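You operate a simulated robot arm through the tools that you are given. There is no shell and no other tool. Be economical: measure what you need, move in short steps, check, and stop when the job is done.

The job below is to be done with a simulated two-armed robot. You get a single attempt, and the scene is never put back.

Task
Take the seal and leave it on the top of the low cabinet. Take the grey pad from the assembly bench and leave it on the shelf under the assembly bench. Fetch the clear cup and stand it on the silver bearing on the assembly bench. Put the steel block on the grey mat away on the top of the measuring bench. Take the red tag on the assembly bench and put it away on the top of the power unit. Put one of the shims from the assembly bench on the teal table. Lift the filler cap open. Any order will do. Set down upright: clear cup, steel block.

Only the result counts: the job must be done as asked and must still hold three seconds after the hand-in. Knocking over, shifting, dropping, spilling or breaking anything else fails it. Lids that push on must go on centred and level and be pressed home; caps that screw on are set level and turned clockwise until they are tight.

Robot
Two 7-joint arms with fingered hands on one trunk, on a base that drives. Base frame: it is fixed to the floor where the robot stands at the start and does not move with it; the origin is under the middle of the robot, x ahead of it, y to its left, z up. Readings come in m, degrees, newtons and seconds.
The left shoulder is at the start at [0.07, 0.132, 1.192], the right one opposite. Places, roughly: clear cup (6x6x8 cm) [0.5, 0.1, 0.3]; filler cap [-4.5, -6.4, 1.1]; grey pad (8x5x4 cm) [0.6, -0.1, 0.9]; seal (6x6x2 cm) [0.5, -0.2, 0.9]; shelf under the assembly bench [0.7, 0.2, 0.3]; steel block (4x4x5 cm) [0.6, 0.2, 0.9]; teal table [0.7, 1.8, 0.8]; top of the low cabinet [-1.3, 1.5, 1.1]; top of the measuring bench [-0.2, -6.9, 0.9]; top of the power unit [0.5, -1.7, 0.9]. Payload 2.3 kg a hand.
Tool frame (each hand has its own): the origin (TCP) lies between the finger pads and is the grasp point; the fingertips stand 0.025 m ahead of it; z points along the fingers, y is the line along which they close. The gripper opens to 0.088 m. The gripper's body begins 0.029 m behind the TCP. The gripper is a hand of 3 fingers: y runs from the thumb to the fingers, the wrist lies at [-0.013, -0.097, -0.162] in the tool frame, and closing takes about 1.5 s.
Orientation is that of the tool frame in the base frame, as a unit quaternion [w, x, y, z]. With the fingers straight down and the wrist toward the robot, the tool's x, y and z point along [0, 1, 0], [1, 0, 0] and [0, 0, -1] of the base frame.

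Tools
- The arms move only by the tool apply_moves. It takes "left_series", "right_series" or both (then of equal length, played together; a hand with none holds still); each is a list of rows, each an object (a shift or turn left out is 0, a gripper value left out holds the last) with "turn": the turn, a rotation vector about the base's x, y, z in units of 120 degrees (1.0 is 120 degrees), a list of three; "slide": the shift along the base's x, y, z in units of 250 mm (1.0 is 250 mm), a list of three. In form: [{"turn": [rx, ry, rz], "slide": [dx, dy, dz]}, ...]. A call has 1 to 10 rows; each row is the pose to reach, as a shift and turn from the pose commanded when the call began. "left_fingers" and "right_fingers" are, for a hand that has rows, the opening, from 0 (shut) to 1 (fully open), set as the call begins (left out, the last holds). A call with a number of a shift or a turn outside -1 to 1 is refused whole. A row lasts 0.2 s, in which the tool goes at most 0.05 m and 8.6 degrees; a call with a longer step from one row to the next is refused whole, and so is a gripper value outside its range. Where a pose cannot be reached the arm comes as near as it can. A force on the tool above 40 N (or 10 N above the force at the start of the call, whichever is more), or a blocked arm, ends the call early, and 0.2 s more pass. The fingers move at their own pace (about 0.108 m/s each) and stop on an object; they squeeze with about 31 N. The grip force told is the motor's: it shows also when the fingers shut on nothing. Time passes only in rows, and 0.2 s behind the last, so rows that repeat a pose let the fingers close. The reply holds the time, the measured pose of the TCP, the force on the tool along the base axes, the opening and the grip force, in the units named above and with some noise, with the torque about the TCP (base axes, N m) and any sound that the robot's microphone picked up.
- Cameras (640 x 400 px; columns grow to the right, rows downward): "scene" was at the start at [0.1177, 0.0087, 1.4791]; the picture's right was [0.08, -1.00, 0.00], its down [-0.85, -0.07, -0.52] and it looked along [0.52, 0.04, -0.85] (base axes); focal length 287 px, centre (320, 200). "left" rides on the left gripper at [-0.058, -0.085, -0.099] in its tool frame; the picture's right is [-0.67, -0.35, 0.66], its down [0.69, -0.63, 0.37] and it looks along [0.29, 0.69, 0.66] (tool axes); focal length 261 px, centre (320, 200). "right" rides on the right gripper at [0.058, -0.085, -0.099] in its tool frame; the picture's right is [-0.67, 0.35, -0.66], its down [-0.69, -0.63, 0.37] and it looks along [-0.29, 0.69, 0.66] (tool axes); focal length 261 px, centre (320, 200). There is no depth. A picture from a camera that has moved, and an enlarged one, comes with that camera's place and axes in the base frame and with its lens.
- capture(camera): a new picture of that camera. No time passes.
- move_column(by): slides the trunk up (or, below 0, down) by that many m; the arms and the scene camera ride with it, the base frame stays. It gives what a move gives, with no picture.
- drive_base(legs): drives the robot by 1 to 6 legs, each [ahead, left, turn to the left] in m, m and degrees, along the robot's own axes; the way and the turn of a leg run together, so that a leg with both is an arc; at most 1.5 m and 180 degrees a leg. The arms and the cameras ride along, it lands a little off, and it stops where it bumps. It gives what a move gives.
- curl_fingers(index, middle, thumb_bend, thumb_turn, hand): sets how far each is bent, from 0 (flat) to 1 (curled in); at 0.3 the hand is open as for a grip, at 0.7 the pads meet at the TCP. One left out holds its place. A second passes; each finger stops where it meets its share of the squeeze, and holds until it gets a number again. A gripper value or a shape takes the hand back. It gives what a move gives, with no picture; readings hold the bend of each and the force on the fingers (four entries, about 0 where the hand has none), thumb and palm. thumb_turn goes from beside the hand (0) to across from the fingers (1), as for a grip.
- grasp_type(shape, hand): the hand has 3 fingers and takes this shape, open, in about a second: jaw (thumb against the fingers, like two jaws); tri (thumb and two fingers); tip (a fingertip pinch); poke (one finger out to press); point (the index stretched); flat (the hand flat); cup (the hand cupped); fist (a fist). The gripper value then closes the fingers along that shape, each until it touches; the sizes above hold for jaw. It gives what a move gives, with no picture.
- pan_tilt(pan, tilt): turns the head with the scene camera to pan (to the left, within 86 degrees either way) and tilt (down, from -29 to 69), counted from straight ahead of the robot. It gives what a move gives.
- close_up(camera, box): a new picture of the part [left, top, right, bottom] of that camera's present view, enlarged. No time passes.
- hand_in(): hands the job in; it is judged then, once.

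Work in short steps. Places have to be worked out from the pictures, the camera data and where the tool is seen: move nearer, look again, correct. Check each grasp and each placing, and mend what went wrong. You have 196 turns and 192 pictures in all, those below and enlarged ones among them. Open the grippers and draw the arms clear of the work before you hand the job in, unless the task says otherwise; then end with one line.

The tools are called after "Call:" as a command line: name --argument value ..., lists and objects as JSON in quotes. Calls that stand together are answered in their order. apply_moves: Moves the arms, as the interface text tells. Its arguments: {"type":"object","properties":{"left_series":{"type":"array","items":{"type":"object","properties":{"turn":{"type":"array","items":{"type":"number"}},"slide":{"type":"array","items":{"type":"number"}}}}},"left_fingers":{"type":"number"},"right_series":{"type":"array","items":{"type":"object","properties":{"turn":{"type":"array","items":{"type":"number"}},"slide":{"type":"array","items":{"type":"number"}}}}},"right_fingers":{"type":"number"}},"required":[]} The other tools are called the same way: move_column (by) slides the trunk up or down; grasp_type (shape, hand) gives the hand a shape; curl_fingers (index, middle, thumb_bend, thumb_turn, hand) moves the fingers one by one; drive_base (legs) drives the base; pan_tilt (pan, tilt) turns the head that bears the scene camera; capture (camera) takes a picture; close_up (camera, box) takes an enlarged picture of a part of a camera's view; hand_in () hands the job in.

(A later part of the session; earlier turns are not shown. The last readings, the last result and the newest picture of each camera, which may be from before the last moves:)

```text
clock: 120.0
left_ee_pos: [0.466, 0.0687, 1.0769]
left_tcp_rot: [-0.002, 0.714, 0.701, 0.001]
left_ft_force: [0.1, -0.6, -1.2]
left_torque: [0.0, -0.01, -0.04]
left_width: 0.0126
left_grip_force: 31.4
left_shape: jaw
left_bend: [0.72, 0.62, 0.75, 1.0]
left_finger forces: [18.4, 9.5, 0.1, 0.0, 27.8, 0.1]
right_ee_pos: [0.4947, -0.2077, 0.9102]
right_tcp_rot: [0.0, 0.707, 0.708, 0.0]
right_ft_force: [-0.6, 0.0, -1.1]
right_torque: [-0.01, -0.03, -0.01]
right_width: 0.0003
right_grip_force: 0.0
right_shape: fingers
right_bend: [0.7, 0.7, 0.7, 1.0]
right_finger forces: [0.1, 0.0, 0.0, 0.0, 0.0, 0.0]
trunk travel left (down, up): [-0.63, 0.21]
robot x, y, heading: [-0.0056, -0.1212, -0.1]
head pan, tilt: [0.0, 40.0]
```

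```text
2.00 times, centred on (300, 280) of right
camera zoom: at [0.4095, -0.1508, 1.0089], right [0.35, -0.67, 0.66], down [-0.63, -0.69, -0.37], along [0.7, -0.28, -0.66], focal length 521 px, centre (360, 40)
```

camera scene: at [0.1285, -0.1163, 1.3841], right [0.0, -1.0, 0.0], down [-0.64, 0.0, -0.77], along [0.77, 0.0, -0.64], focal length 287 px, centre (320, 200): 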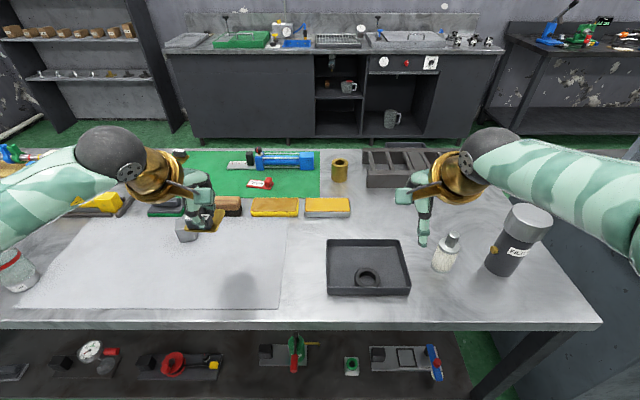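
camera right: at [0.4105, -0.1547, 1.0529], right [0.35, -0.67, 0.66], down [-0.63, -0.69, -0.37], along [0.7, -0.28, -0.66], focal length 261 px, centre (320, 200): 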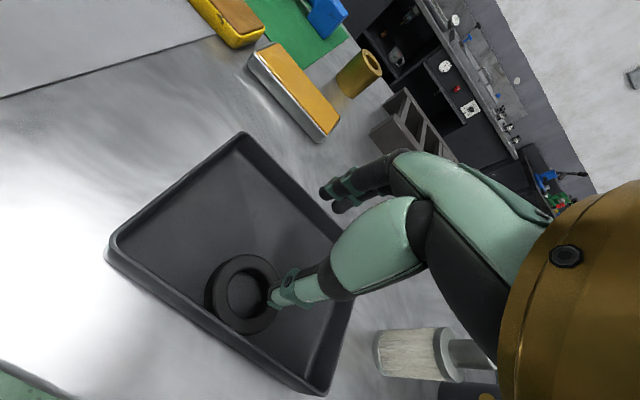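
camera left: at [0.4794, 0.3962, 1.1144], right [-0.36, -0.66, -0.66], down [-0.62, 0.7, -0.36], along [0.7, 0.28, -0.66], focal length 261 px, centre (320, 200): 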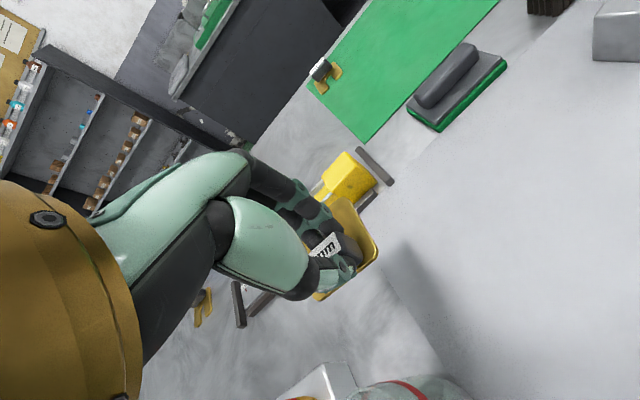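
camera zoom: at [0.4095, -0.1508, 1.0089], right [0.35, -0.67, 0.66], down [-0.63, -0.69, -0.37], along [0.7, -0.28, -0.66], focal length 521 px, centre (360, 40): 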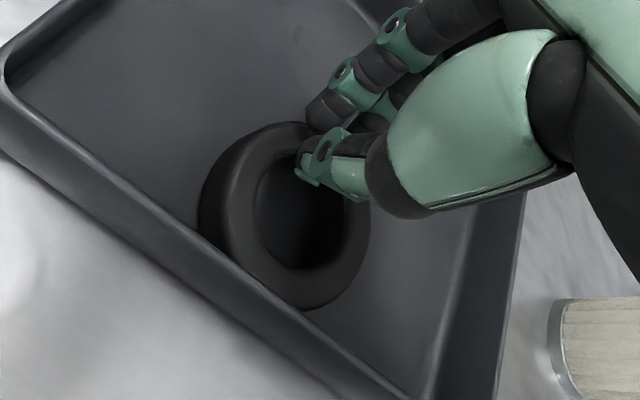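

The tips rise when fully curled, so the thin wall can't be pinched. Instead I hook the ring with the thumb and drag it away from the wall; first lift and fold the fingers.

Call:
apply_moves --right_series '[{"slide": [0, 0, 0.1]}, {"slide": [0, 0, 0.2]}]'

Call:
curl_fingers --hand "right" --index 1.0 --middle 1.0 --thumb_bend 0.5 --thumb_turn 1.0

Call:
apply_moves --right_series '[{"slide": [0, 0, -0.1]}, {"slide": [0, 0, -0.17]}, {"slide": [0, 0, -0.203]}]'

Call:
close_up --camera "right" --box '[180, 180, 420, 380]'

```text
clock: 120.6
left_ee_pos: [0.4659, 0.0682, 1.0779]
left_tcp_rot: [0.0, 0.713, 0.701, 0.002]
left_ft_force: [-0.2, 0.5, -1.0]
left_torque: [-0.03, 0.03, 0.03]
left_width: 0.0129
left_grip_force: 30.7
left_shape: jaw
left_bend: [0.72, 0.62, 0.75, 1.0]
left_finger forces: [18.5, 9.4, 0.0, 0.0, 27.8, 0.0]
right_ee_pos: [0.4952, -0.2068, 0.9617]
right_tcp_rot: [0.0, 0.707, 0.707, 0.001]
right_ft_force: [1.0, -1.1, 0.0]
right_torque: [-0.02, 0.03, 0.02]
right_width: 0.0
right_grip_force: 0.0
right_shape: fingers
right_bend: [0.7, 0.7, 0.7, 1.0]
right_finger forces: [0.0, 0.0, 0.0, 0.1, 0.0, 0.1]
trunk travel left (down, up): [-0.63, 0.21]
robot x, y, heading: [-0.0055, -0.1235, 0.2]
head pan, tilt: [0.0, 40.0]
```

```text
clock: 121.6
left_ee_pos: [0.4661, 0.0684, 1.0757]
left_tcp_rot: [-0.001, 0.714, 0.701, 0.001]
left_ft_force: [-1.3, -0.7, -1.5]
left_torque: [0.03, 0.02, -0.04]
left_width: 0.0129
left_grip_force: 31.5
left_shape: jaw
left_bend: [0.72, 0.62, 0.75, 1.0]
left_finger forces: [18.4, 9.4, 0.0, 0.0, 27.8, 0.0]
right_ee_pos: [0.496, -0.2076, 0.9616]
right_tcp_rot: [0.001, 0.707, 0.707, 0.0]
right_ft_force: [0.5, 0.1, -0.5]
right_torque: [-0.01, -0.02, 0.01]
right_width: 0.0437
right_grip_force: 0.1
right_shape: fingers
right_bend: [1.0, 1.0, 0.5, 1.0]
right_finger forces: [0.0, 0.1, 0.1, 0.0, 0.0, 0.0]
trunk travel left (down, up): [-0.63, 0.21]
robot x, y, heading: [-0.0086, -0.124, 0.4]
head pan, tilt: [0.0, 40.0]
```

```text
clock: 122.4
left_ee_pos: [0.4671, 0.0687, 1.0766]
left_tcp_rot: [-0.001, 0.713, 0.701, 0.002]
left_ft_force: [-0.5, 0.4, -1.3]
left_torque: [0.0, 0.03, -0.01]
left_width: 0.013
left_grip_force: 31.3
left_shape: jaw
left_bend: [0.72, 0.62, 0.75, 1.0]
left_finger forces: [18.3, 9.4, 0.1, 0.0, 27.8, 0.0]
right_ee_pos: [0.496, -0.2086, 0.9103]
right_tcp_rot: [0.001, 0.707, 0.708, 0.001]
right_ft_force: [0.8, -0.1, -0.2]
right_torque: [0.0, -0.01, 0.04]
right_width: 0.0436
right_grip_force: 0.0
right_shape: fingers
right_bend: [1.0, 1.0, 0.5, 1.0]
right_finger forces: [0.1, 0.0, 0.0, 0.0, 0.1, 0.0]
trunk travel left (down, up): [-0.63, 0.21]
robot x, y, heading: [-0.009, -0.1208, 0.4]
head pan, tilt: [0.0, 40.0]
```

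```text
2.00 times, centred on (300, 280) of right
camera zoom: at [0.4101, -0.1501, 1.0084], right [0.35, -0.67, 0.66], down [-0.63, -0.69, -0.37], along [0.7, -0.28, -0.66], focal length 521 px, centre (360, 40)
```

zoom: 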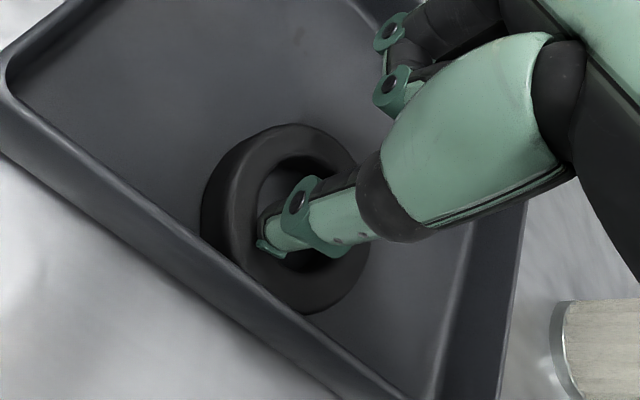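

Thumb is in the hole with the fingers folded. I drag about 38 mm in +x in small steps.

Call:
apply_moves --right_series '[{"slide": [0.03, 0, 0]}, {"slide": [0.06, 0, 0]}, {"slide": [0.09, 0, 0]}, {"slide": [0.12, 0, 0]}, {"slide": [0.145, 0, 0]}]'

Call:
close_up --camera "right" --box '[180, 180, 420, 380]'

Call:
close_up --camera "scene" --box '[320, 210, 430, 300]'

```text
clock: 123.6
left_ee_pos: [0.4669, 0.0693, 1.0776]
left_tcp_rot: [-0.001, 0.713, 0.701, 0.001]
left_ft_force: [0.3, -0.1, -1.2]
left_torque: [-0.02, -0.01, -0.02]
left_width: 0.0129
left_grip_force: 31.4
left_shape: jaw
left_bend: [0.72, 0.62, 0.75, 1.0]
left_finger forces: [18.4, 9.4, 0.0, 0.0, 27.8, 0.0]
right_ee_pos: [0.5323, -0.2081, 0.9098]
right_tcp_rot: [0.001, 0.707, 0.708, 0.001]
right_ft_force: [-1.0, -0.1, 0.4]
right_torque: [0.02, 0.05, 0.02]
right_width: 0.0439
right_grip_force: 0.1
right_shape: fingers
right_bend: [1.0, 1.0, 0.5, 1.0]
right_finger forces: [0.0, 0.1, 0.0, 0.0, 0.0, 0.1]
trunk travel left (down, up): [-0.63, 0.21]
robot x, y, heading: [-0.0083, -0.1195, -0.0]
head pan, tilt: [0.0, 40.0]
```

```text
2.00 times, centred on (300, 280) of right
camera zoom: at [0.4466, -0.1508, 1.009], right [0.35, -0.67, 0.66], down [-0.63, -0.69, -0.37], along [0.7, -0.29, -0.66], focal length 521 px, centre (360, 40)
```

zoom: 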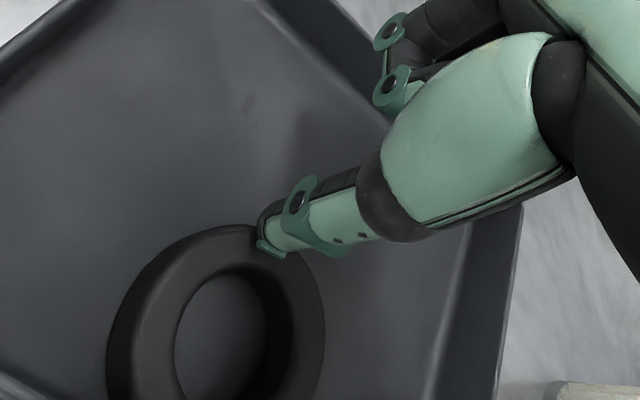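

```text
4.44 times, centred on (375, 255) of scene
camera zoom: at [0.1275, -0.117, 1.3842], right [0.0, -1.0, 0.0], down [-0.64, 0.0, -0.77], along [0.77, 0.0, -0.64], focal length 1275 px, centre (76, -44)
```

zoom: 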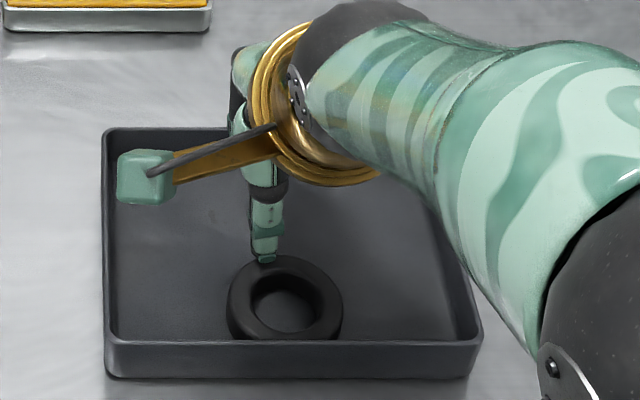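

The thumb slid over the ring top, so everything lies about 2 cm lower than I assumed; the ring centre recomputes to about (0.478, -0.2145). I lift, recentre and lower deeper.

Call:
apply_moves --right_series '[{"slide": [0, 0, 0.08]}, {"slide": [-0.1, -0.026, 0.08]}, {"slide": [-0.108, -0.028, 0.03]}, {"slide": [-0.108, -0.028, 0.01]}]'

Call:
close_up --camera "right" --box '[180, 180, 420, 380]'

Call:
close_up --camera "scene" --box '[320, 210, 430, 300]'

```text
clock: 124.6
left_ee_pos: [0.467, 0.0696, 1.0769]
left_tcp_rot: [-0.001, 0.713, 0.701, 0.002]
left_ft_force: [0.2, -0.1, 0.3]
left_torque: [0.01, 0.02, 0.03]
left_width: 0.0128
left_grip_force: 30.9
left_shape: jaw
left_bend: [0.72, 0.62, 0.75, 1.0]
left_finger forces: [18.4, 9.4, 0.1, 0.0, 27.8, 0.0]
right_ee_pos: [0.5048, -0.2137, 0.9108]
right_tcp_rot: [-0.001, 0.707, 0.707, 0.0]
right_ft_force: [0.2, 0.5, -0.5]
right_torque: [0.0, -0.01, 0.02]
right_width: 0.0441
right_grip_force: 0.0
right_shape: fingers
right_bend: [1.0, 1.0, 0.5, 1.0]
right_finger forces: [0.0, 0.0, 0.0, 0.0, 0.0, 0.0]
trunk travel left (down, up): [-0.63, 0.21]
robot x, y, heading: [-0.0112, -0.1201, 0.1]
head pan, tilt: [0.0, 40.0]
```

```text
2.00 times, centred on (300, 280) of right
camera zoom: at [0.4196, -0.1577, 1.0096], right [0.35, -0.67, 0.66], down [-0.63, -0.69, -0.37], along [0.7, -0.29, -0.66], focal length 521 px, centre (360, 40)
```

zoom: 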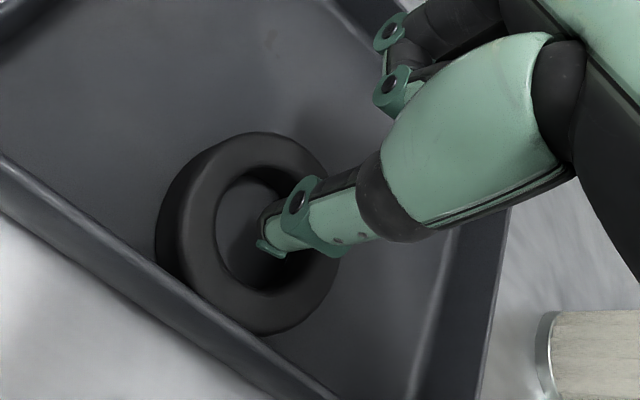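

```text
4.44 times, centred on (375, 255) of scene
camera zoom: at [0.1275, -0.1169, 1.3842], right [0.0, -1.0, 0.0], down [-0.64, 0.0, -0.77], along [0.77, 0.0, -0.64], focal length 1275 px, centre (76, -44)
```

zoom: 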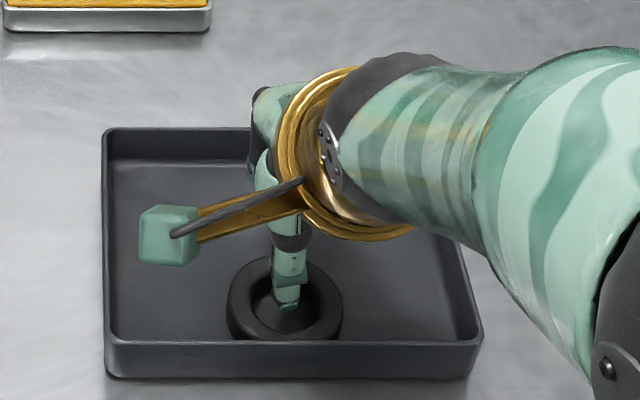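

The tip now sits over the middle of the hole. I lower 13 mm.

Call:
apply_moves --right_series '[{"slide": [0, 0, -0.02]}, {"slide": [0, 0, -0.035]}, {"slide": [0, 0, -0.052]}]'

Call:
close_up --camera "right" --box '[180, 180, 420, 380]'

```text
clock: 125.4
left_ee_pos: [0.4645, 0.07, 1.0796]
left_tcp_rot: [0.0, 0.713, 0.701, 0.003]
left_ft_force: [0.6, -1.0, -0.9]
left_torque: [0.01, 0.0, -0.01]
left_width: 0.013
left_grip_force: 30.6
left_shape: jaw
left_bend: [0.72, 0.62, 0.75, 1.0]
left_finger forces: [18.3, 9.4, 0.1, 0.0, 27.8, 0.0]
right_ee_pos: [0.5086, -0.2146, 0.9091]
right_tcp_rot: [0.008, 0.707, 0.707, 0.011]
right_ft_force: [1.8, -0.3, 25.7]
right_torque: [0.07, 0.92, 0.0]
right_width: 0.0453
right_grip_force: 13.1
right_shape: fingers
right_bend: [1.0, 1.0, 0.48, 1.0]
right_finger forces: [0.1, 0.1, 0.0, 0.0, 26.1, 0.1]
trunk travel left (down, up): [-0.63, 0.21]
robot x, y, heading: [-0.0085, -0.1207, 0.4]
head pan, tilt: [0.0, 40.0]
stopped in row 3 (right hand): the force on the tool passed its limit (the readings are from after the stop); the commanded pose is now the measured one
```

```text
2.00 times, centred on (300, 280) of right
camera zoom: at [0.4202, -0.1569, 1.0048], right [0.33, -0.67, 0.66], down [-0.62, -0.68, -0.39], along [0.71, -0.28, -0.64], focal length 521 px, centre (360, 40)
```

zoom: 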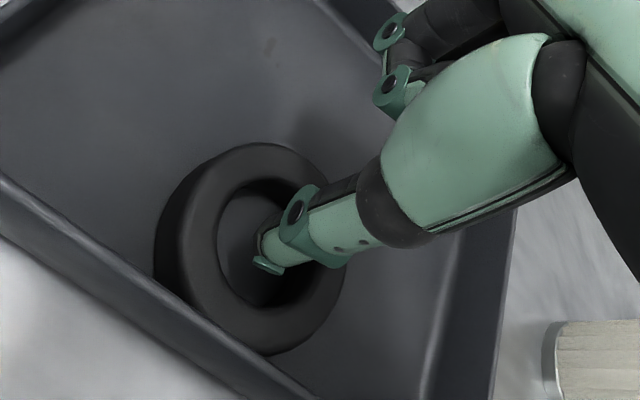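

The hole seems solid to touch, so hooking fails. I lift, reopen the jaw and try a strong yaw so thumb and fingers go beside the ring instead of between ring and wall.

Call:
apply_moves --right_series '[{"slide": [0, 0, 0.1]}, {"slide": [-0.06, 0, 0.24]}]'

Call:
grasp_type --hand "right" --shape "jaw"

Call:
apply_moves --right_series '[{"turn": [0, 0, 0.07]}, {"turn": [0, 0, 0.14]}, {"turn": [0, 0, 0.21]}, {"turn": [0, 0, 0.28]}, {"turn": [0, 0, 0.35]}, {"turn": [0, 0, 0.42]}, {"turn": [0, 0, 0.49]}, {"turn": [0, 0, 0.56]}]' --right_fingers 1

Call:
capture --camera "right"

Call:
capture --camera "scene"

```text
clock: 126.0
left_ee_pos: [0.4652, 0.0691, 1.0769]
left_tcp_rot: [-0.001, 0.713, 0.701, 0.002]
left_ft_force: [-0.8, -0.6, -0.8]
left_torque: [0.0, -0.02, -0.02]
left_width: 0.0128
left_grip_force: 31.0
left_shape: jaw
left_bend: [0.72, 0.62, 0.75, 1.0]
left_finger forces: [18.4, 9.4, 0.0, 0.1, 27.8, 0.0]
right_ee_pos: [0.4929, -0.2146, 0.9644]
right_tcp_rot: [0.006, 0.707, 0.707, 0.007]
right_ft_force: [0.2, -0.1, 0.0]
right_torque: [0.04, -0.02, 0.0]
right_width: 0.0441
right_grip_force: 0.2
right_shape: fingers
right_bend: [1.0, 1.0, 0.5, 1.0]
right_finger forces: [0.0, 0.0, 0.0, 0.1, 0.1, 0.0]
trunk travel left (down, up): [-0.63, 0.21]
robot x, y, heading: [-0.0102, -0.1214, 0.2]
head pan, tilt: [0.0, 40.0]
```

```text
clock: 126.9
left_ee_pos: [0.4666, 0.0689, 1.0769]
left_tcp_rot: [-0.001, 0.713, 0.701, 0.001]
left_ft_force: [-0.5, -0.3, -0.9]
left_torque: [-0.02, -0.01, 0.0]
left_width: 0.0133
left_grip_force: 30.8
left_shape: jaw
left_bend: [0.72, 0.62, 0.75, 1.0]
left_finger forces: [18.4, 9.4, 0.1, 0.0, 27.9, 0.1]
right_ee_pos: [0.4945, -0.2153, 0.9641]
right_tcp_rot: [0.005, 0.707, 0.707, 0.006]
right_ft_force: [-0.7, 0.2, -0.6]
right_torque: [0.01, 0.01, -0.04]
right_width: 0.0877
right_grip_force: 0.1
right_shape: jaw
right_bend: [0.3, 0.3, 0.3, 0.98]
right_finger forces: [0.1, 0.0, 0.1, 0.0, 0.0, 0.0]
trunk travel left (down, up): [-0.63, 0.21]
robot x, y, heading: [-0.0076, -0.1207, 0.1]
head pan, tilt: [0.0, 40.0]
```

```text
clock: 128.7
left_ee_pos: [0.4677, 0.0697, 1.0772]
left_tcp_rot: [-0.001, 0.714, 0.701, 0.002]
left_ft_force: [-0.5, 0.1, 0.2]
left_torque: [-0.03, 0.01, -0.03]
left_width: 0.013
left_grip_force: 30.6
left_shape: jaw
left_bend: [0.72, 0.62, 0.75, 1.0]
left_finger forces: [18.5, 9.4, 0.1, 0.1, 27.8, 0.1]
right_ee_pos: [0.4941, -0.2153, 0.9636]
right_tcp_rot: [0.001, 0.198, 0.98, 0.009]
right_ft_force: [-0.2, 0.1, 0.6]
right_torque: [0.02, 0.04, 0.0]
right_width: 0.0874
right_grip_force: 0.1
right_shape: jaw
right_bend: [0.3, 0.3, 0.3, 0.98]
right_finger forces: [0.0, 0.1, 0.0, 0.2, 0.0, 0.0]
trunk travel left (down, up): [-0.63, 0.21]
robot x, y, heading: [-0.0082, -0.1214, 0.1]
head pan, tilt: [0.0, 40.0]
```

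```text
85 pictures are left
camera right: at [0.407, -0.2729, 1.0612], right [0.75, 0.05, 0.66], down [0.39, -0.84, -0.38], along [0.53, 0.54, -0.65], focal length 261 px, centre (320, 200)
```

right: 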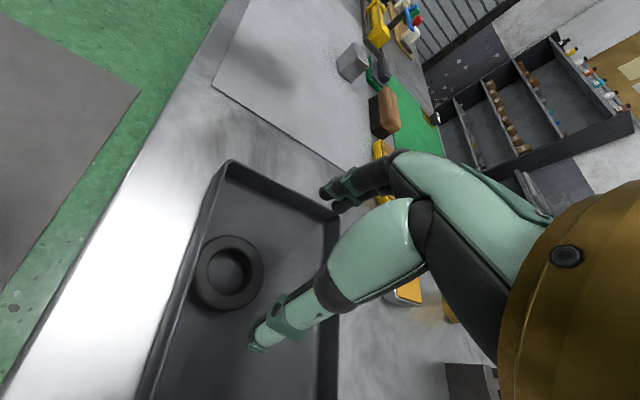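

```text
84 pictures are left
camera scene: at [0.1279, -0.117, 1.3842], right [0.0, -1.0, 0.0], down [-0.64, 0.0, -0.77], along [0.77, 0.0, -0.64], focal length 287 px, centre (320, 200)
```

scene: 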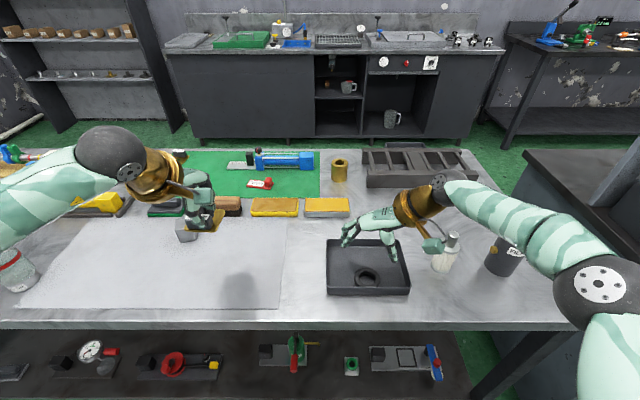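

The right hand can yaw well beyond 60°. I go to about 80°, centre at (0.482, -0.2155), lower to z≈0.925 and look.

Call:
apply_moves --right_series '[{"turn": [0, 0, 0.055], "slide": [-0.024, 0, -0.03]}, {"turn": [0, 0, 0.108], "slide": [-0.048, 0, -0.08]}, {"turn": [0, 0, 0.108], "slide": [-0.048, 0, -0.15]}]'

Call:
close_up --camera "right" --box '[140, 160, 400, 380]'

Call:
close_up --camera "scene" --box '[320, 210, 430, 300]'

```text
clock: 129.5
left_ee_pos: [0.4662, 0.0685, 1.0764]
left_tcp_rot: [-0.001, 0.713, 0.701, 0.001]
left_ft_force: [0.7, -0.1, 0.3]
left_torque: [-0.03, -0.01, 0.01]
left_width: 0.0131
left_grip_force: 30.6
left_shape: jaw
left_bend: [0.72, 0.62, 0.75, 1.0]
left_finger forces: [18.4, 9.4, 0.0, 0.0, 27.7, 0.0]
right_ee_pos: [0.4809, -0.2153, 0.924]
right_tcp_rot: [0.0, 0.085, 0.996, 0.008]
right_ft_force: [0.0, 0.1, -0.6]
right_torque: [0.03, -0.02, 0.0]
right_width: 0.0877
right_grip_force: 0.0
right_shape: jaw
right_bend: [0.3, 0.3, 0.3, 0.98]
right_finger forces: [0.0, 0.1, 0.0, 0.0, 0.0, 0.1]
trunk travel left (down, up): [-0.63, 0.21]
robot x, y, heading: [-0.0105, -0.1237, 0.1]
head pan, tilt: [0.0, 40.0]
```

```text
1.82 times, centred on (270, 270) of right
camera zoom: at [0.4099, -0.2902, 1.0238], right [0.72, 0.22, 0.66], down [0.57, -0.73, -0.38], along [0.4, 0.65, -0.65], focal length 474 px, centre (411, 73)
```

zoom: 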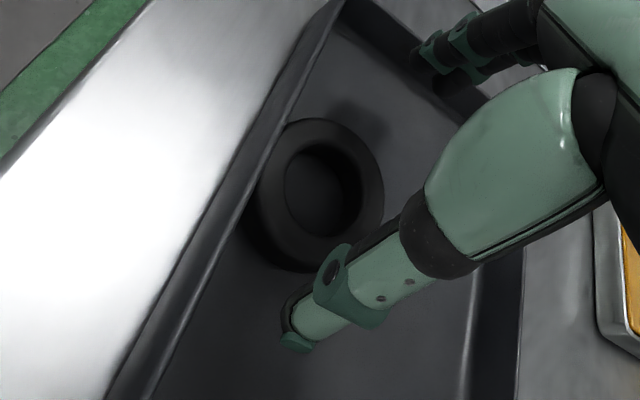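

```text
4.44 times, centred on (375, 255) of scene
camera zoom: at [0.1276, -0.1172, 1.3843], right [0.0, -1.0, 0.0], down [-0.64, 0.0, -0.77], along [0.77, 0.0, -0.64], focal length 1275 px, centre (76, -44)
```

zoom: 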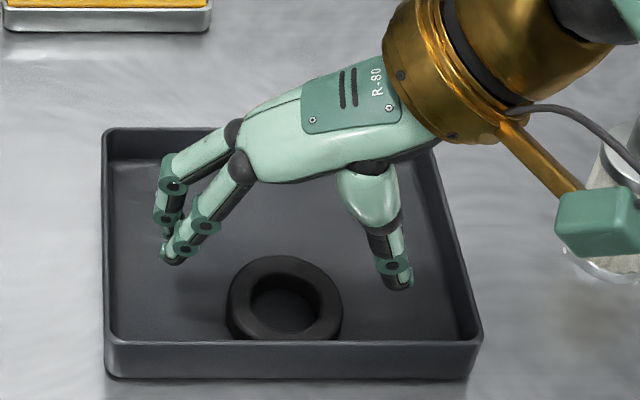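

Well aligned: ring centre (0.482, -0.214), fingers and thumb on either side in y. I lower to z≈0.897 and close.

Call:
apply_moves --right_series '[{"slide": [0.004, 0.004, -0.05]}, {"slide": [0.004, 0.004, -0.08]}, {"slide": [0.004, 0.004, -0.108]}]'

Call:
apply_moves --right_series '[{"slide": [0, 0, 0]}, {"slide": [0, 0, 0]}, {"slide": [0, 0, 0]}, {"slide": [0, 0, 0]}, {"slide": [0, 0, 0]}, {"slide": [0, 0, 0]}]' --right_fingers 0

Call:
close_up --camera "scene" --box '[320, 210, 430, 300]'

```text
clock: 130.3
left_ee_pos: [0.4663, 0.0686, 1.0772]
left_tcp_rot: [-0.002, 0.713, 0.701, 0.002]
left_ft_force: [-0.2, 0.6, -0.8]
left_torque: [-0.02, 0.0, -0.01]
left_width: 0.0128
left_grip_force: 31.1
left_shape: jaw
left_bend: [0.72, 0.62, 0.75, 1.0]
left_finger forces: [18.3, 9.4, 0.0, 0.0, 27.8, 0.0]
right_ee_pos: [0.4829, -0.213, 0.8982]
right_tcp_rot: [-0.001, 0.085, 0.996, 0.008]
right_ft_force: [0.5, 0.5, 0.2]
right_torque: [0.01, 0.0, 0.02]
right_width: 0.0875
right_grip_force: 0.1
right_shape: jaw
right_bend: [0.3, 0.3, 0.3, 0.98]
right_finger forces: [0.0, 0.0, 0.0, 0.1, 0.0, 0.1]
trunk travel left (down, up): [-0.63, 0.21]
robot x, y, heading: [-0.0088, -0.1207, 0.2]
head pan, tilt: [0.0, 40.0]
```

```text
clock: 131.7
left_ee_pos: [0.4671, 0.0688, 1.0768]
left_tcp_rot: [-0.002, 0.713, 0.701, 0.001]
left_ft_force: [-0.2, -0.4, -0.7]
left_torque: [-0.03, -0.01, 0.0]
left_width: 0.0128
left_grip_force: 30.7
left_shape: jaw
left_bend: [0.72, 0.62, 0.75, 1.0]
left_finger forces: [18.4, 9.4, 0.1, 0.0, 27.8, 0.0]
right_ee_pos: [0.4825, -0.2137, 0.8981]
right_tcp_rot: [0.0, 0.086, 0.996, 0.008]
right_ft_force: [-0.3, 0.1, 0.0]
right_torque: [0.0, -0.01, 0.03]
right_width: 0.0447
right_grip_force: 31.1
right_shape: jaw
right_bend: [0.74, 0.46, 0.68, 1.0]
right_finger forces: [17.9, 10.2, 0.0, 0.0, 27.3, 0.0]
trunk travel left (down, up): [-0.63, 0.21]
robot x, y, heading: [-0.0087, -0.1201, 0.2]
head pan, tilt: [0.0, 40.0]
```

```text
4.44 times, centred on (375, 255) of scene
camera zoom: at [0.1274, -0.1171, 1.3843], right [0.0, -1.0, 0.0], down [-0.64, 0.0, -0.77], along [0.77, 0.0, -0.64], focal length 1275 px, centre (76, -44)
```

zoom: 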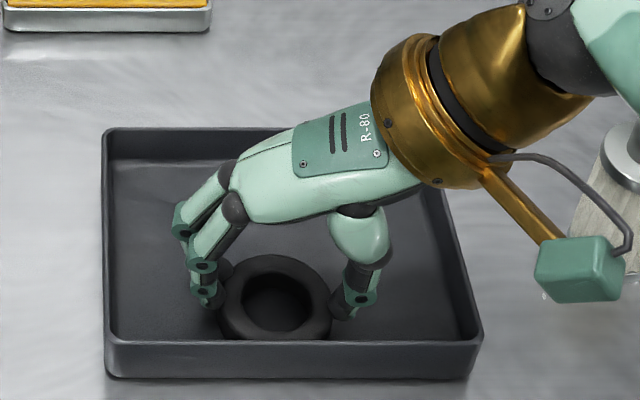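

The ring is gripped on its outside. I lift straight up.

Call:
apply_moves --right_series '[{"slide": [0, 0, 0.04]}, {"slide": [0, 0, 0.12]}, {"slide": [0, 0, 0.28]}, {"slide": [0, 0, 0.44]}, {"slide": [0, 0, 0.6]}]'

Call:
capture --camera "scene"

```text
clock: 132.9
left_ee_pos: [0.4676, 0.0691, 1.0767]
left_tcp_rot: [-0.001, 0.713, 0.701, 0.001]
left_ft_force: [-0.5, 0.2, -0.9]
left_torque: [0.0, 0.03, 0.0]
left_width: 0.013
left_grip_force: 31.3
left_shape: jaw
left_bend: [0.72, 0.62, 0.75, 1.0]
left_finger forces: [18.5, 9.4, 0.1, 0.0, 27.8, 0.0]
right_ee_pos: [0.4839, -0.2114, 1.0506]
right_tcp_rot: [0.001, 0.084, 0.996, 0.007]
right_ft_force: [-0.3, -0.7, -0.4]
right_torque: [0.01, -0.01, -0.01]
right_width: 0.0447
right_grip_force: 31.0
right_shape: jaw
right_bend: [0.74, 0.46, 0.68, 1.0]
right_finger forces: [18.0, 10.2, 0.0, 0.0, 27.4, 0.0]
trunk travel left (down, up): [-0.63, 0.21]
robot x, y, heading: [-0.0052, -0.1184, 0.2]
head pan, tilt: [0.0, 40.0]
```

```text
80 pictures are left
camera scene: at [0.1274, -0.1162, 1.3842], right [0.0, -1.0, 0.0], down [-0.64, 0.0, -0.77], along [0.77, 0.0, -0.64], focal length 287 px, centre (320, 200)
```

scene: 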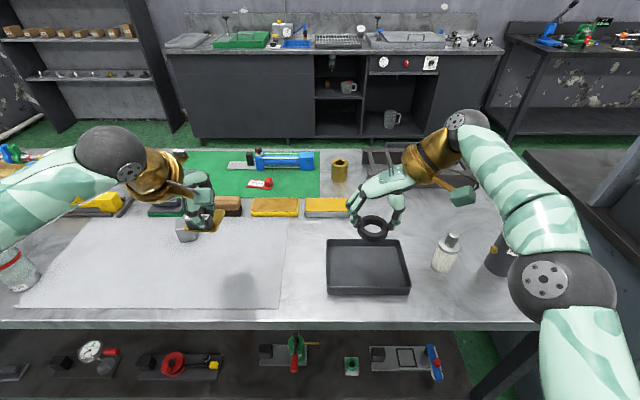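

The seal is held too. I raise the trunk, back off and drive left toward the teal table.

Call:
move_column --by 0.12

Call:
drive_base --legs '[[-0.27, 0, 0], [0, 0.8, 0], [0, 0.8, 0]]'

Call:
capture --camera "scene"

```text
clock: 134.4
left_ee_pos: [0.4663, 0.0685, 1.197]
left_tcp_rot: [-0.001, 0.713, 0.701, 0.001]
left_ft_force: [0.0, 0.5, -0.7]
left_torque: [-0.02, -0.04, 0.0]
left_width: 0.0128
left_grip_force: 31.2
left_shape: jaw
left_bend: [0.72, 0.62, 0.75, 1.0]
left_finger forces: [18.4, 9.3, 0.0, 0.0, 27.9, 0.1]
right_ee_pos: [0.4835, -0.2125, 1.1689]
right_tcp_rot: [0.0, 0.086, 0.996, 0.009]
right_ft_force: [-0.7, -0.3, -0.3]
right_torque: [-0.02, 0.02, 0.01]
right_width: 0.0449
right_grip_force: 31.4
right_shape: jaw
right_bend: [0.74, 0.46, 0.68, 1.0]
right_finger forces: [18.0, 10.2, 0.0, 0.1, 27.4, 0.0]
trunk travel left (down, up): [-0.75, 0.09]
robot x, y, heading: [-0.0101, -0.1231, 0.4]
head pan, tilt: [0.0, 40.0]
```

```text
clock: 144.1
left_ee_pos: [0.1743, 1.6793, 1.1968]
left_tcp_rot: [-0.002, 0.707, 0.707, 0.002]
left_ft_force: [0.1, -0.1, -1.0]
left_torque: [0.01, -0.01, -0.02]
left_width: 0.0128
left_grip_force: 31.0
left_shape: jaw
left_bend: [0.72, 0.62, 0.75, 1.0]
left_finger forces: [18.4, 9.4, 0.0, 0.0, 27.7, 0.1]
right_ee_pos: [0.1957, 1.3996, 1.1695]
right_tcp_rot: [0.0, 0.077, 0.997, 0.009]
right_ft_force: [-0.8, -0.7, 0.4]
right_torque: [0.01, -0.04, -0.01]
right_width: 0.0449
right_grip_force: 31.0
right_shape: jaw
right_bend: [0.74, 0.46, 0.68, 1.0]
right_finger forces: [18.0, 10.2, 0.0, 0.0, 27.4, 0.0]
trunk travel left (down, up): [-0.75, 0.09]
robot x, y, heading: [-0.2951, 1.4835, 1.0]
head pan, tilt: [0.0, 40.0]
```

```text
79 pictures are left
camera scene: at [-0.1615, 1.4888, 1.5043], right [0.02, -1.0, 0.0], down [-0.64, -0.01, -0.77], along [0.77, 0.01, -0.64], focal length 287 px, centre (320, 200)
```

scene: 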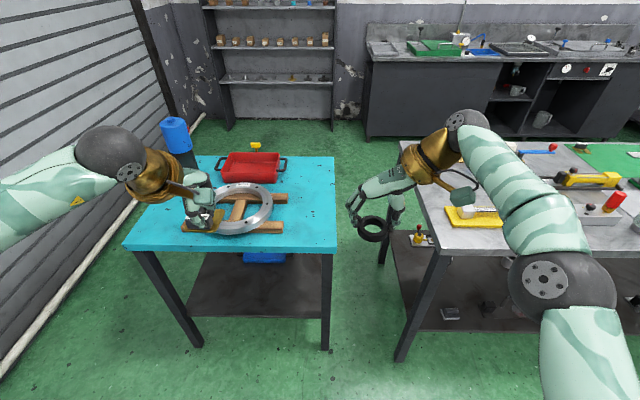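

The table's front-right corner region around (0.54, 1.515) is free. I drive forward 0.25 m, lower the trunk 0.18 m, and move the left hand over that spot.

Call:
drive_base --legs '[[0.25, 0, -1.0]]'

Call:
move_column --by -0.18

Call:
apply_moves --left_series '[{"slide": [0.07, -0.13, 0]}, {"slide": [0.14, -0.26, 0]}, {"slide": [0.22, -0.4, 0]}, {"slide": [0.3, -0.54, 0]}, {"slide": [0.4, -0.64, -0.05]}]'

Call:
capture --camera "scene"

```text
clock: 145.9
left_ee_pos: [0.4298, 1.6756, 1.198]
left_tcp_rot: [0.0, 0.713, 0.701, 0.002]
left_ft_force: [0.4, 0.1, -1.0]
left_torque: [0.01, -0.02, -0.01]
left_width: 0.0129
left_grip_force: 30.8
left_shape: jaw
left_bend: [0.72, 0.62, 0.75, 1.0]
left_finger forces: [18.4, 9.4, 0.1, 0.0, 27.8, 0.0]
right_ee_pos: [0.4453, 1.3942, 1.1702]
right_tcp_rot: [0.001, 0.086, 0.996, 0.008]
right_ft_force: [0.3, 0.1, -0.5]
right_torque: [0.02, -0.01, -0.02]
right_width: 0.0447
right_grip_force: 30.8
right_shape: jaw
right_bend: [0.74, 0.46, 0.68, 1.0]
right_finger forces: [18.0, 10.1, 0.0, 0.0, 27.4, 0.1]
trunk travel left (down, up): [-0.75, 0.09]
robot x, y, heading: [-0.0468, 1.488, 0.1]
head pan, tilt: [0.0, 40.0]
```

```text
clock: 147.9
left_ee_pos: [0.4308, 1.6749, 1.0172]
left_tcp_rot: [-0.001, 0.714, 0.7, 0.001]
left_ft_force: [-1.0, -0.3, -0.7]
left_torque: [-0.02, -0.01, 0.04]
left_width: 0.0131
left_grip_force: 30.9
left_shape: jaw
left_bend: [0.72, 0.62, 0.75, 1.0]
left_finger forces: [18.5, 9.5, 0.0, 0.0, 27.8, 0.1]
right_ee_pos: [0.4477, 1.3941, 0.9903]
right_tcp_rot: [0.0, 0.086, 0.996, 0.01]
right_ft_force: [0.0, 0.6, 0.3]
right_torque: [0.0, 0.0, 0.0]
right_width: 0.0449
right_grip_force: 31.2
right_shape: jaw
right_bend: [0.74, 0.46, 0.68, 1.0]
right_finger forces: [18.0, 10.2, 0.0, 0.1, 27.3, 0.0]
trunk travel left (down, up): [-0.57, 0.27]
robot x, y, heading: [-0.0415, 1.49, 0.2]
head pan, tilt: [0.0, 40.0]
```

```text
clock: 149.1
left_ee_pos: [0.5184, 1.518, 0.9959]
left_tcp_rot: [-0.002, 0.715, 0.699, 0.001]
left_ft_force: [0.0, 0.5, -1.1]
left_torque: [0.0, 0.03, 0.04]
left_width: 0.0127
left_grip_force: 30.9
left_shape: jaw
left_bend: [0.72, 0.62, 0.75, 1.0]
left_finger forces: [18.3, 9.3, 0.0, 0.1, 27.5, 0.0]
left hand out of reach, approached as far as the arm can: row 5
right_ee_pos: [0.4484, 1.3925, 0.9899]
right_tcp_rot: [-0.001, 0.087, 0.996, 0.009]
right_ft_force: [0.0, -0.8, 0.1]
right_torque: [-0.02, -0.04, 0.0]
right_width: 0.0445
right_grip_force: 30.9
right_shape: jaw
right_bend: [0.74, 0.46, 0.68, 1.0]
right_finger forces: [18.0, 10.3, 0.0, 0.0, 27.4, 0.0]
trunk travel left (down, up): [-0.57, 0.27]
robot x, y, heading: [-0.0433, 1.4885, -0.0]
head pan, tilt: [0.0, 40.0]
```

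```text
78 pictures are left
camera scene: at [0.092, 1.4889, 1.3242], right [0.0, -1.0, 0.0], down [-0.64, 0.0, -0.77], along [0.77, 0.0, -0.64], focal length 287 px, centre (320, 200)
```

scene: 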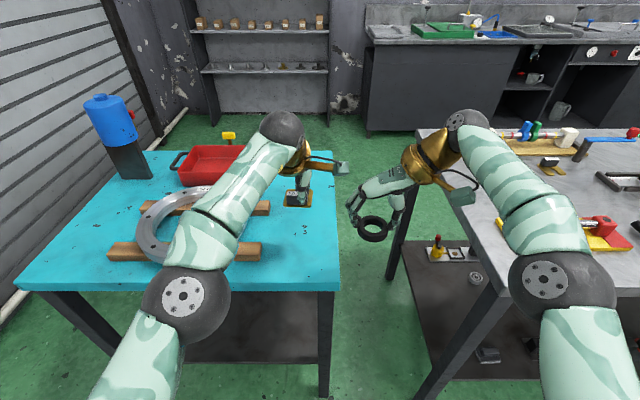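

The spot below the shim is clear of beams and ring. I lower in stages.

Call:
apply_moves --left_series '[{"slide": [0, 0, -0.15]}, {"slide": [0, 0, -0.3]}, {"slide": [0, 0, -0.42]}, {"slide": [0, 0, -0.48]}]'

Call:
close_up --camera "scene" --box '[200, 180, 360, 280]'

```text
clock: 150.1
left_ee_pos: [0.5167, 1.5198, 0.8787]
left_tcp_rot: [-0.002, 0.714, 0.7, 0.001]
left_ft_force: [-0.5, -0.2, -1.3]
left_torque: [-0.06, -0.04, -0.02]
left_width: 0.013
left_grip_force: 31.4
left_shape: jaw
left_bend: [0.72, 0.62, 0.75, 1.0]
left_finger forces: [18.2, 9.3, 0.0, 0.0, 27.5, 0.0]
right_ee_pos: [0.4464, 1.3947, 0.9882]
right_tcp_rot: [0.0, 0.087, 0.996, 0.009]
right_ft_force: [-0.7, -0.6, -1.0]
right_torque: [0.0, -0.02, -0.01]
right_width: 0.0447
right_grip_force: 30.7
right_shape: jaw
right_bend: [0.74, 0.46, 0.68, 1.0]
right_finger forces: [18.0, 10.2, 0.0, 0.1, 27.4, 0.0]
trunk travel left (down, up): [-0.57, 0.27]
robot x, y, heading: [-0.0426, 1.4876, 0.0]
head pan, tilt: [0.0, 40.0]
```

```text
4.00 times, centred on (280, 230) of scene
camera zoom: at [0.0918, 1.49, 1.3242], right [0.0, -1.0, 0.0], down [-0.64, 0.0, -0.77], along [0.77, 0.0, -0.64], focal length 1148 px, centre (480, 80)
```

zoom: 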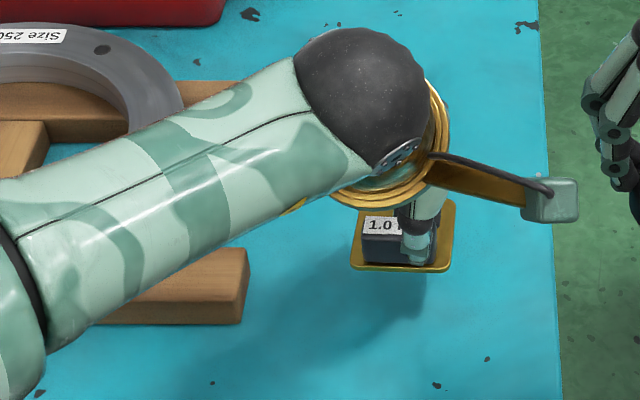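

Still a few centimetres above the top. I continue until contact.

Call:
apply_moves --left_series '[{"slide": [0, 0, -0.05]}, {"slide": [0, 0, -0.08]}, {"slide": [0, 0, -0.11]}, {"slide": [0, 0, -0.13]}, {"slide": [0, 0, -0.15]}, {"slide": [0, 0, -0.17]}, {"slide": [0, 0, -0.19]}, {"slide": [0, 0, -0.21]}, {"slide": [0, 0, -0.23]}]'

Call:
close_up --camera "scene" --box '[200, 180, 360, 280]'

```text
clock: 152.0
left_ee_pos: [0.5155, 1.5203, 0.8367]
left_tcp_rot: [0.01, 0.712, 0.702, 0.007]
left_ft_force: [-1.4, -0.8, 21.9]
left_torque: [0.0, -0.03, -0.01]
left_width: 0.0149
left_grip_force: 30.2
left_shape: jaw
left_bend: [0.73, 0.61, 0.76, 1.0]
left_finger forces: [21.3, 11.7, 0.1, 0.0, 34.9, 0.0]
right_ee_pos: [0.4416, 1.3934, 0.992]
right_tcp_rot: [0.002, 0.086, 0.996, 0.009]
right_ft_force: [-0.7, -0.4, -0.2]
right_torque: [-0.01, 0.02, 0.0]
right_width: 0.0448
right_grip_force: 30.7
right_shape: jaw
right_bend: [0.74, 0.46, 0.68, 1.0]
right_finger forces: [18.0, 10.2, 0.0, 0.0, 27.3, 0.0]
trunk travel left (down, up): [-0.57, 0.27]
robot x, y, heading: [-0.0467, 1.4872, 0.3]
head pan, tilt: [0.0, 40.0]
stopped in row 9 (left hand): the force on the tool passed its limit (the readings are from after the stop); the commanded pose is now the measured one
```

```text
4.00 times, centred on (280, 230) of scene
camera zoom: at [0.0847, 1.4897, 1.3251], right [0.0, -1.0, 0.0], down [-0.64, 0.0, -0.77], along [0.77, 0.0, -0.64], focal length 1148 px, centre (480, 80)
```

zoom: 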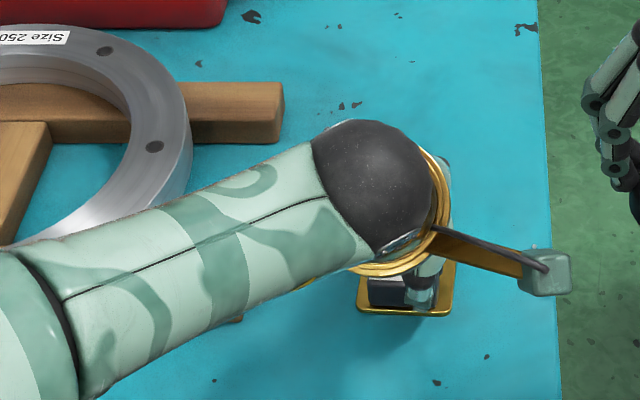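

The shim is on the table. I release and lift.

Call:
apply_moves --left_series '[{"slide": [0, 0, 0.008]}, {"slide": [0, 0, 0.008]}, {"slide": [0, 0, 0.008]}, {"slide": [0, 0, 0.008]}, {"slide": [0, 0, 0.008]}, {"slide": [0, 0, 0.06]}, {"slide": [0, 0, 0.2]}, {"slide": [0, 0, 0.36]}, {"slide": [0, 0, 0.52]}, {"slide": [0, 0, 0.68]}]' --left_fingers 1

Call:
capture --camera "scene"

```text
clock: 154.2
left_ee_pos: [0.5168, 1.5182, 1.001]
left_tcp_rot: [0.004, 0.714, 0.7, 0.004]
left_ft_force: [-0.4, -0.1, -0.3]
left_torque: [0.0, -0.01, -0.03]
left_width: 0.0876
left_grip_force: 0.0
left_shape: jaw
left_bend: [0.3, 0.3, 0.3, 0.98]
left_finger forces: [0.0, 0.1, 0.0, 0.1, 0.0, 0.0]
right_ee_pos: [0.4471, 1.3932, 0.9909]
right_tcp_rot: [0.0, 0.087, 0.996, 0.01]
right_ft_force: [-0.5, -0.8, 0.3]
right_torque: [0.01, 0.01, -0.03]
right_width: 0.0448
right_grip_force: 31.0
right_shape: jaw
right_bend: [0.74, 0.46, 0.68, 1.0]
right_finger forces: [18.1, 10.2, 0.0, 0.0, 27.5, 0.1]
trunk travel left (down, up): [-0.57, 0.27]
robot x, y, heading: [-0.0451, 1.4898, -0.1]
head pan, tilt: [0.0, 40.0]
```

```text
75 pictures are left
camera scene: at [0.0907, 1.4884, 1.3243], right [0.0, -1.0, 0.0], down [-0.64, 0.0, -0.77], along [0.77, 0.0, -0.64], focal length 287 px, centre (320, 200)
```

scene: 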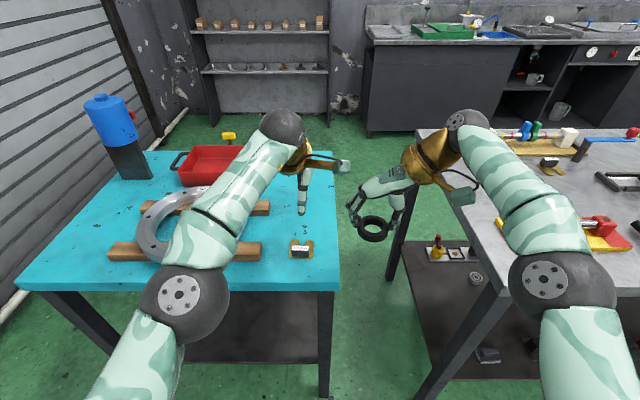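

The shim rests on the teal table. Next the seal: I raise the trunk fully, back off and turn around to face the low cabinet.

Call:
move_column --by 0.27

Call:
drive_base --legs '[[-0.2, 0, 0], [0, 0, 90], [0, 0, 90]]'

Call:
capture --camera "scene"

```text
clock: 156.9
left_ee_pos: [0.5175, 1.5199, 1.2695]
left_tcp_rot: [0.004, 0.713, 0.701, 0.005]
left_ft_force: [-0.8, -0.4, 0.3]
left_torque: [0.02, 0.01, 0.01]
left_width: 0.0875
left_grip_force: 0.1
left_shape: jaw
left_bend: [0.3, 0.3, 0.3, 0.98]
left_finger forces: [0.0, 0.1, 0.0, 0.0, 0.0, 0.1]
right_ee_pos: [0.4473, 1.394, 1.2587]
right_tcp_rot: [-0.001, 0.086, 0.996, 0.009]
right_ft_force: [0.2, 0.1, -0.5]
right_torque: [0.01, -0.03, -0.01]
right_width: 0.0447
right_grip_force: 30.5
right_shape: jaw
right_bend: [0.74, 0.46, 0.68, 1.0]
right_finger forces: [18.0, 10.3, 0.0, 0.0, 27.5, 0.0]
trunk travel left (down, up): [-0.84, 0.0]
robot x, y, heading: [-0.043, 1.4894, 0.3]
head pan, tilt: [0.0, 40.0]
```

```text
clock: 166.2
left_ee_pos: [-0.8053, 1.4586, 1.2703]
left_tcp_rot: [-0.004, -0.697, 0.717, 0.004]
left_ft_force: [0.7, 0.1, 0.1]
left_torque: [-0.02, -0.04, 0.02]
left_width: 0.0875
left_grip_force: 0.1
left_shape: jaw
left_bend: [0.3, 0.3, 0.3, 0.98]
left_finger forces: [0.0, 0.0, 0.0, 0.1, 0.1, 0.0]
right_ee_pos: [-0.7336, 1.5837, 1.2596]
right_tcp_rot: [0.009, 0.996, -0.092, 0.0]
right_ft_force: [-0.1, 1.0, -0.3]
right_torque: [0.01, -0.02, 0.01]
right_width: 0.0445
right_grip_force: 31.1
right_shape: jaw
right_bend: [0.74, 0.46, 0.68, 1.0]
right_finger forces: [17.9, 10.3, 0.0, 0.0, 27.4, 0.0]
trunk travel left (down, up): [-0.84, 0.0]
robot x, y, heading: [-0.241, 1.4834, 179.4]
head pan, tilt: [0.0, 40.0]
```

```text
74 pictures are left
camera scene: at [-0.3792, 1.4914, 1.5943], right [0.01, 1.0, 0.0], down [0.64, 0.0, -0.77], along [-0.77, 0.0, -0.64], focal length 287 px, centre (320, 200)
```

scene: 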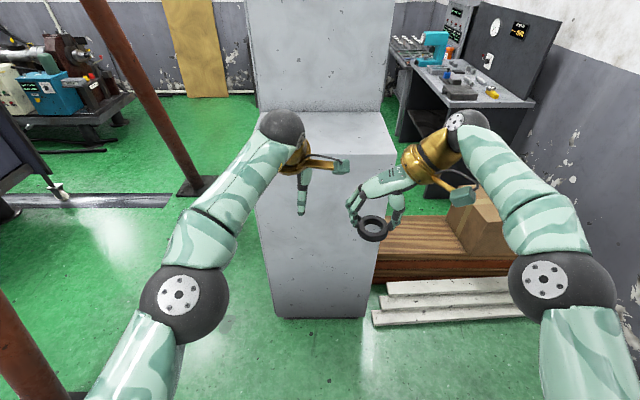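

The cabinet's low top spans about x -1.21 to -1.55, y 1.28 to 1.74. I draw the left hand back, then drive forward 0.55 m so the seal is over x≈-1.28.

Call:
apply_moves --left_series '[{"slide": [0.15, -0.1, 0]}, {"slide": [0.3, -0.2, 0]}, {"slide": [0.45, -0.3, 0]}, {"slide": [0.6, -0.4, 0]}]'

Call:
drive_base --legs '[[0.54, 0, 0]]'

Call:
pan_tilt --pan 0 --tilt 50

Call:
capture --camera "scene"

```text
clock: 167.2
left_ee_pos: [-0.654, 1.3552, 1.2688]
left_tcp_rot: [-0.004, -0.698, 0.716, 0.007]
left_ft_force: [0.5, -0.8, -0.8]
left_torque: [-0.03, 0.03, 0.03]
left_width: 0.0876
left_grip_force: 0.0
left_shape: jaw
left_bend: [0.3, 0.3, 0.3, 0.98]
left_finger forces: [0.1, 0.0, 0.0, 0.1, 0.0, 0.0]
right_ee_pos: [-0.7315, 1.5809, 1.2607]
right_tcp_rot: [0.008, 0.996, -0.09, -0.001]
right_ft_force: [0.8, 0.1, -0.7]
right_torque: [-0.01, 0.01, 0.0]
right_width: 0.0442
right_grip_force: 30.7
right_shape: jaw
right_bend: [0.74, 0.46, 0.68, 1.0]
right_finger forces: [18.0, 10.4, 0.1, 0.1, 27.4, 0.0]
trunk travel left (down, up): [-0.84, 0.0]
robot x, y, heading: [-0.2423, 1.4887, 179.5]
head pan, tilt: [0.0, 40.0]
```

```text
clock: 170.3
left_ee_pos: [-1.1937, 1.3601, 1.2706]
left_tcp_rot: [-0.005, -0.698, 0.716, 0.005]
left_ft_force: [0.3, -0.9, 0.2]
left_torque: [-0.01, 0.04, 0.01]
left_width: 0.0878
left_grip_force: 0.1
left_shape: jaw
left_bend: [0.3, 0.3, 0.3, 0.98]
left_finger forces: [0.1, 0.0, 0.0, 0.0, 0.0, 0.0]
right_ee_pos: [-1.2722, 1.5847, 1.2597]
right_tcp_rot: [0.008, 0.996, -0.09, -0.001]
right_ft_force: [0.4, 0.7, -1.1]
right_torque: [-0.03, -0.02, 0.0]
right_width: 0.0444
right_grip_force: 31.1
right_shape: jaw
right_bend: [0.74, 0.46, 0.68, 1.0]
right_finger forces: [18.1, 10.2, 0.0, 0.0, 27.3, 0.0]
trunk travel left (down, up): [-0.84, 0.0]
robot x, y, heading: [-0.7837, 1.4915, 179.6]
head pan, tilt: [0.0, 40.0]
```

```text
clock: 171.0
left_ee_pos: [-1.1952, 1.3599, 1.27]
left_tcp_rot: [-0.004, -0.698, 0.716, 0.004]
left_ft_force: [0.2, 0.2, -0.4]
left_torque: [-0.01, -0.01, 0.04]
left_width: 0.0877
left_grip_force: 0.1
left_shape: jaw
left_bend: [0.3, 0.3, 0.3, 0.98]
left_finger forces: [0.1, 0.0, 0.0, 0.0, 0.0, 0.0]
right_ee_pos: [-1.2742, 1.5859, 1.2599]
right_tcp_rot: [0.009, 0.996, -0.088, 0.0]
right_ft_force: [0.0, -0.2, -0.7]
right_torque: [0.0, 0.0, -0.01]
right_width: 0.0446
right_grip_force: 31.2
right_shape: jaw
right_bend: [0.74, 0.46, 0.68, 1.0]
right_finger forces: [18.0, 10.3, 0.0, 0.0, 27.4, 0.0]
trunk travel left (down, up): [-0.84, 0.0]
robot x, y, heading: [-0.7852, 1.4863, 179.8]
head pan, tilt: [0.0, 50.0]
```

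```text
73 pictures are left
camera scene: at [-0.9111, 1.4935, 1.5802], right [0.0, 1.0, 0.0], down [0.77, 0.0, -0.64], along [-0.64, 0.0, -0.77], focal length 287 px, centre (320, 200)
```

scene: 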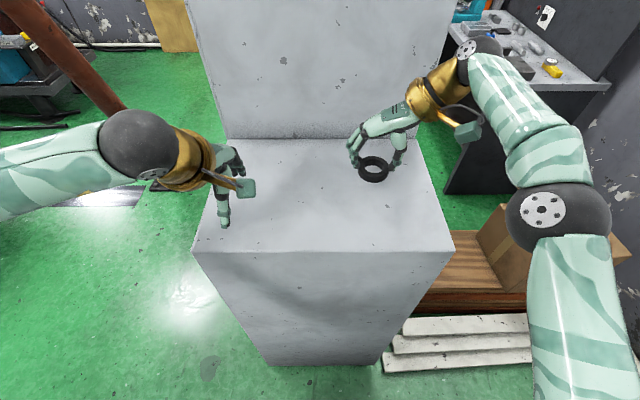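

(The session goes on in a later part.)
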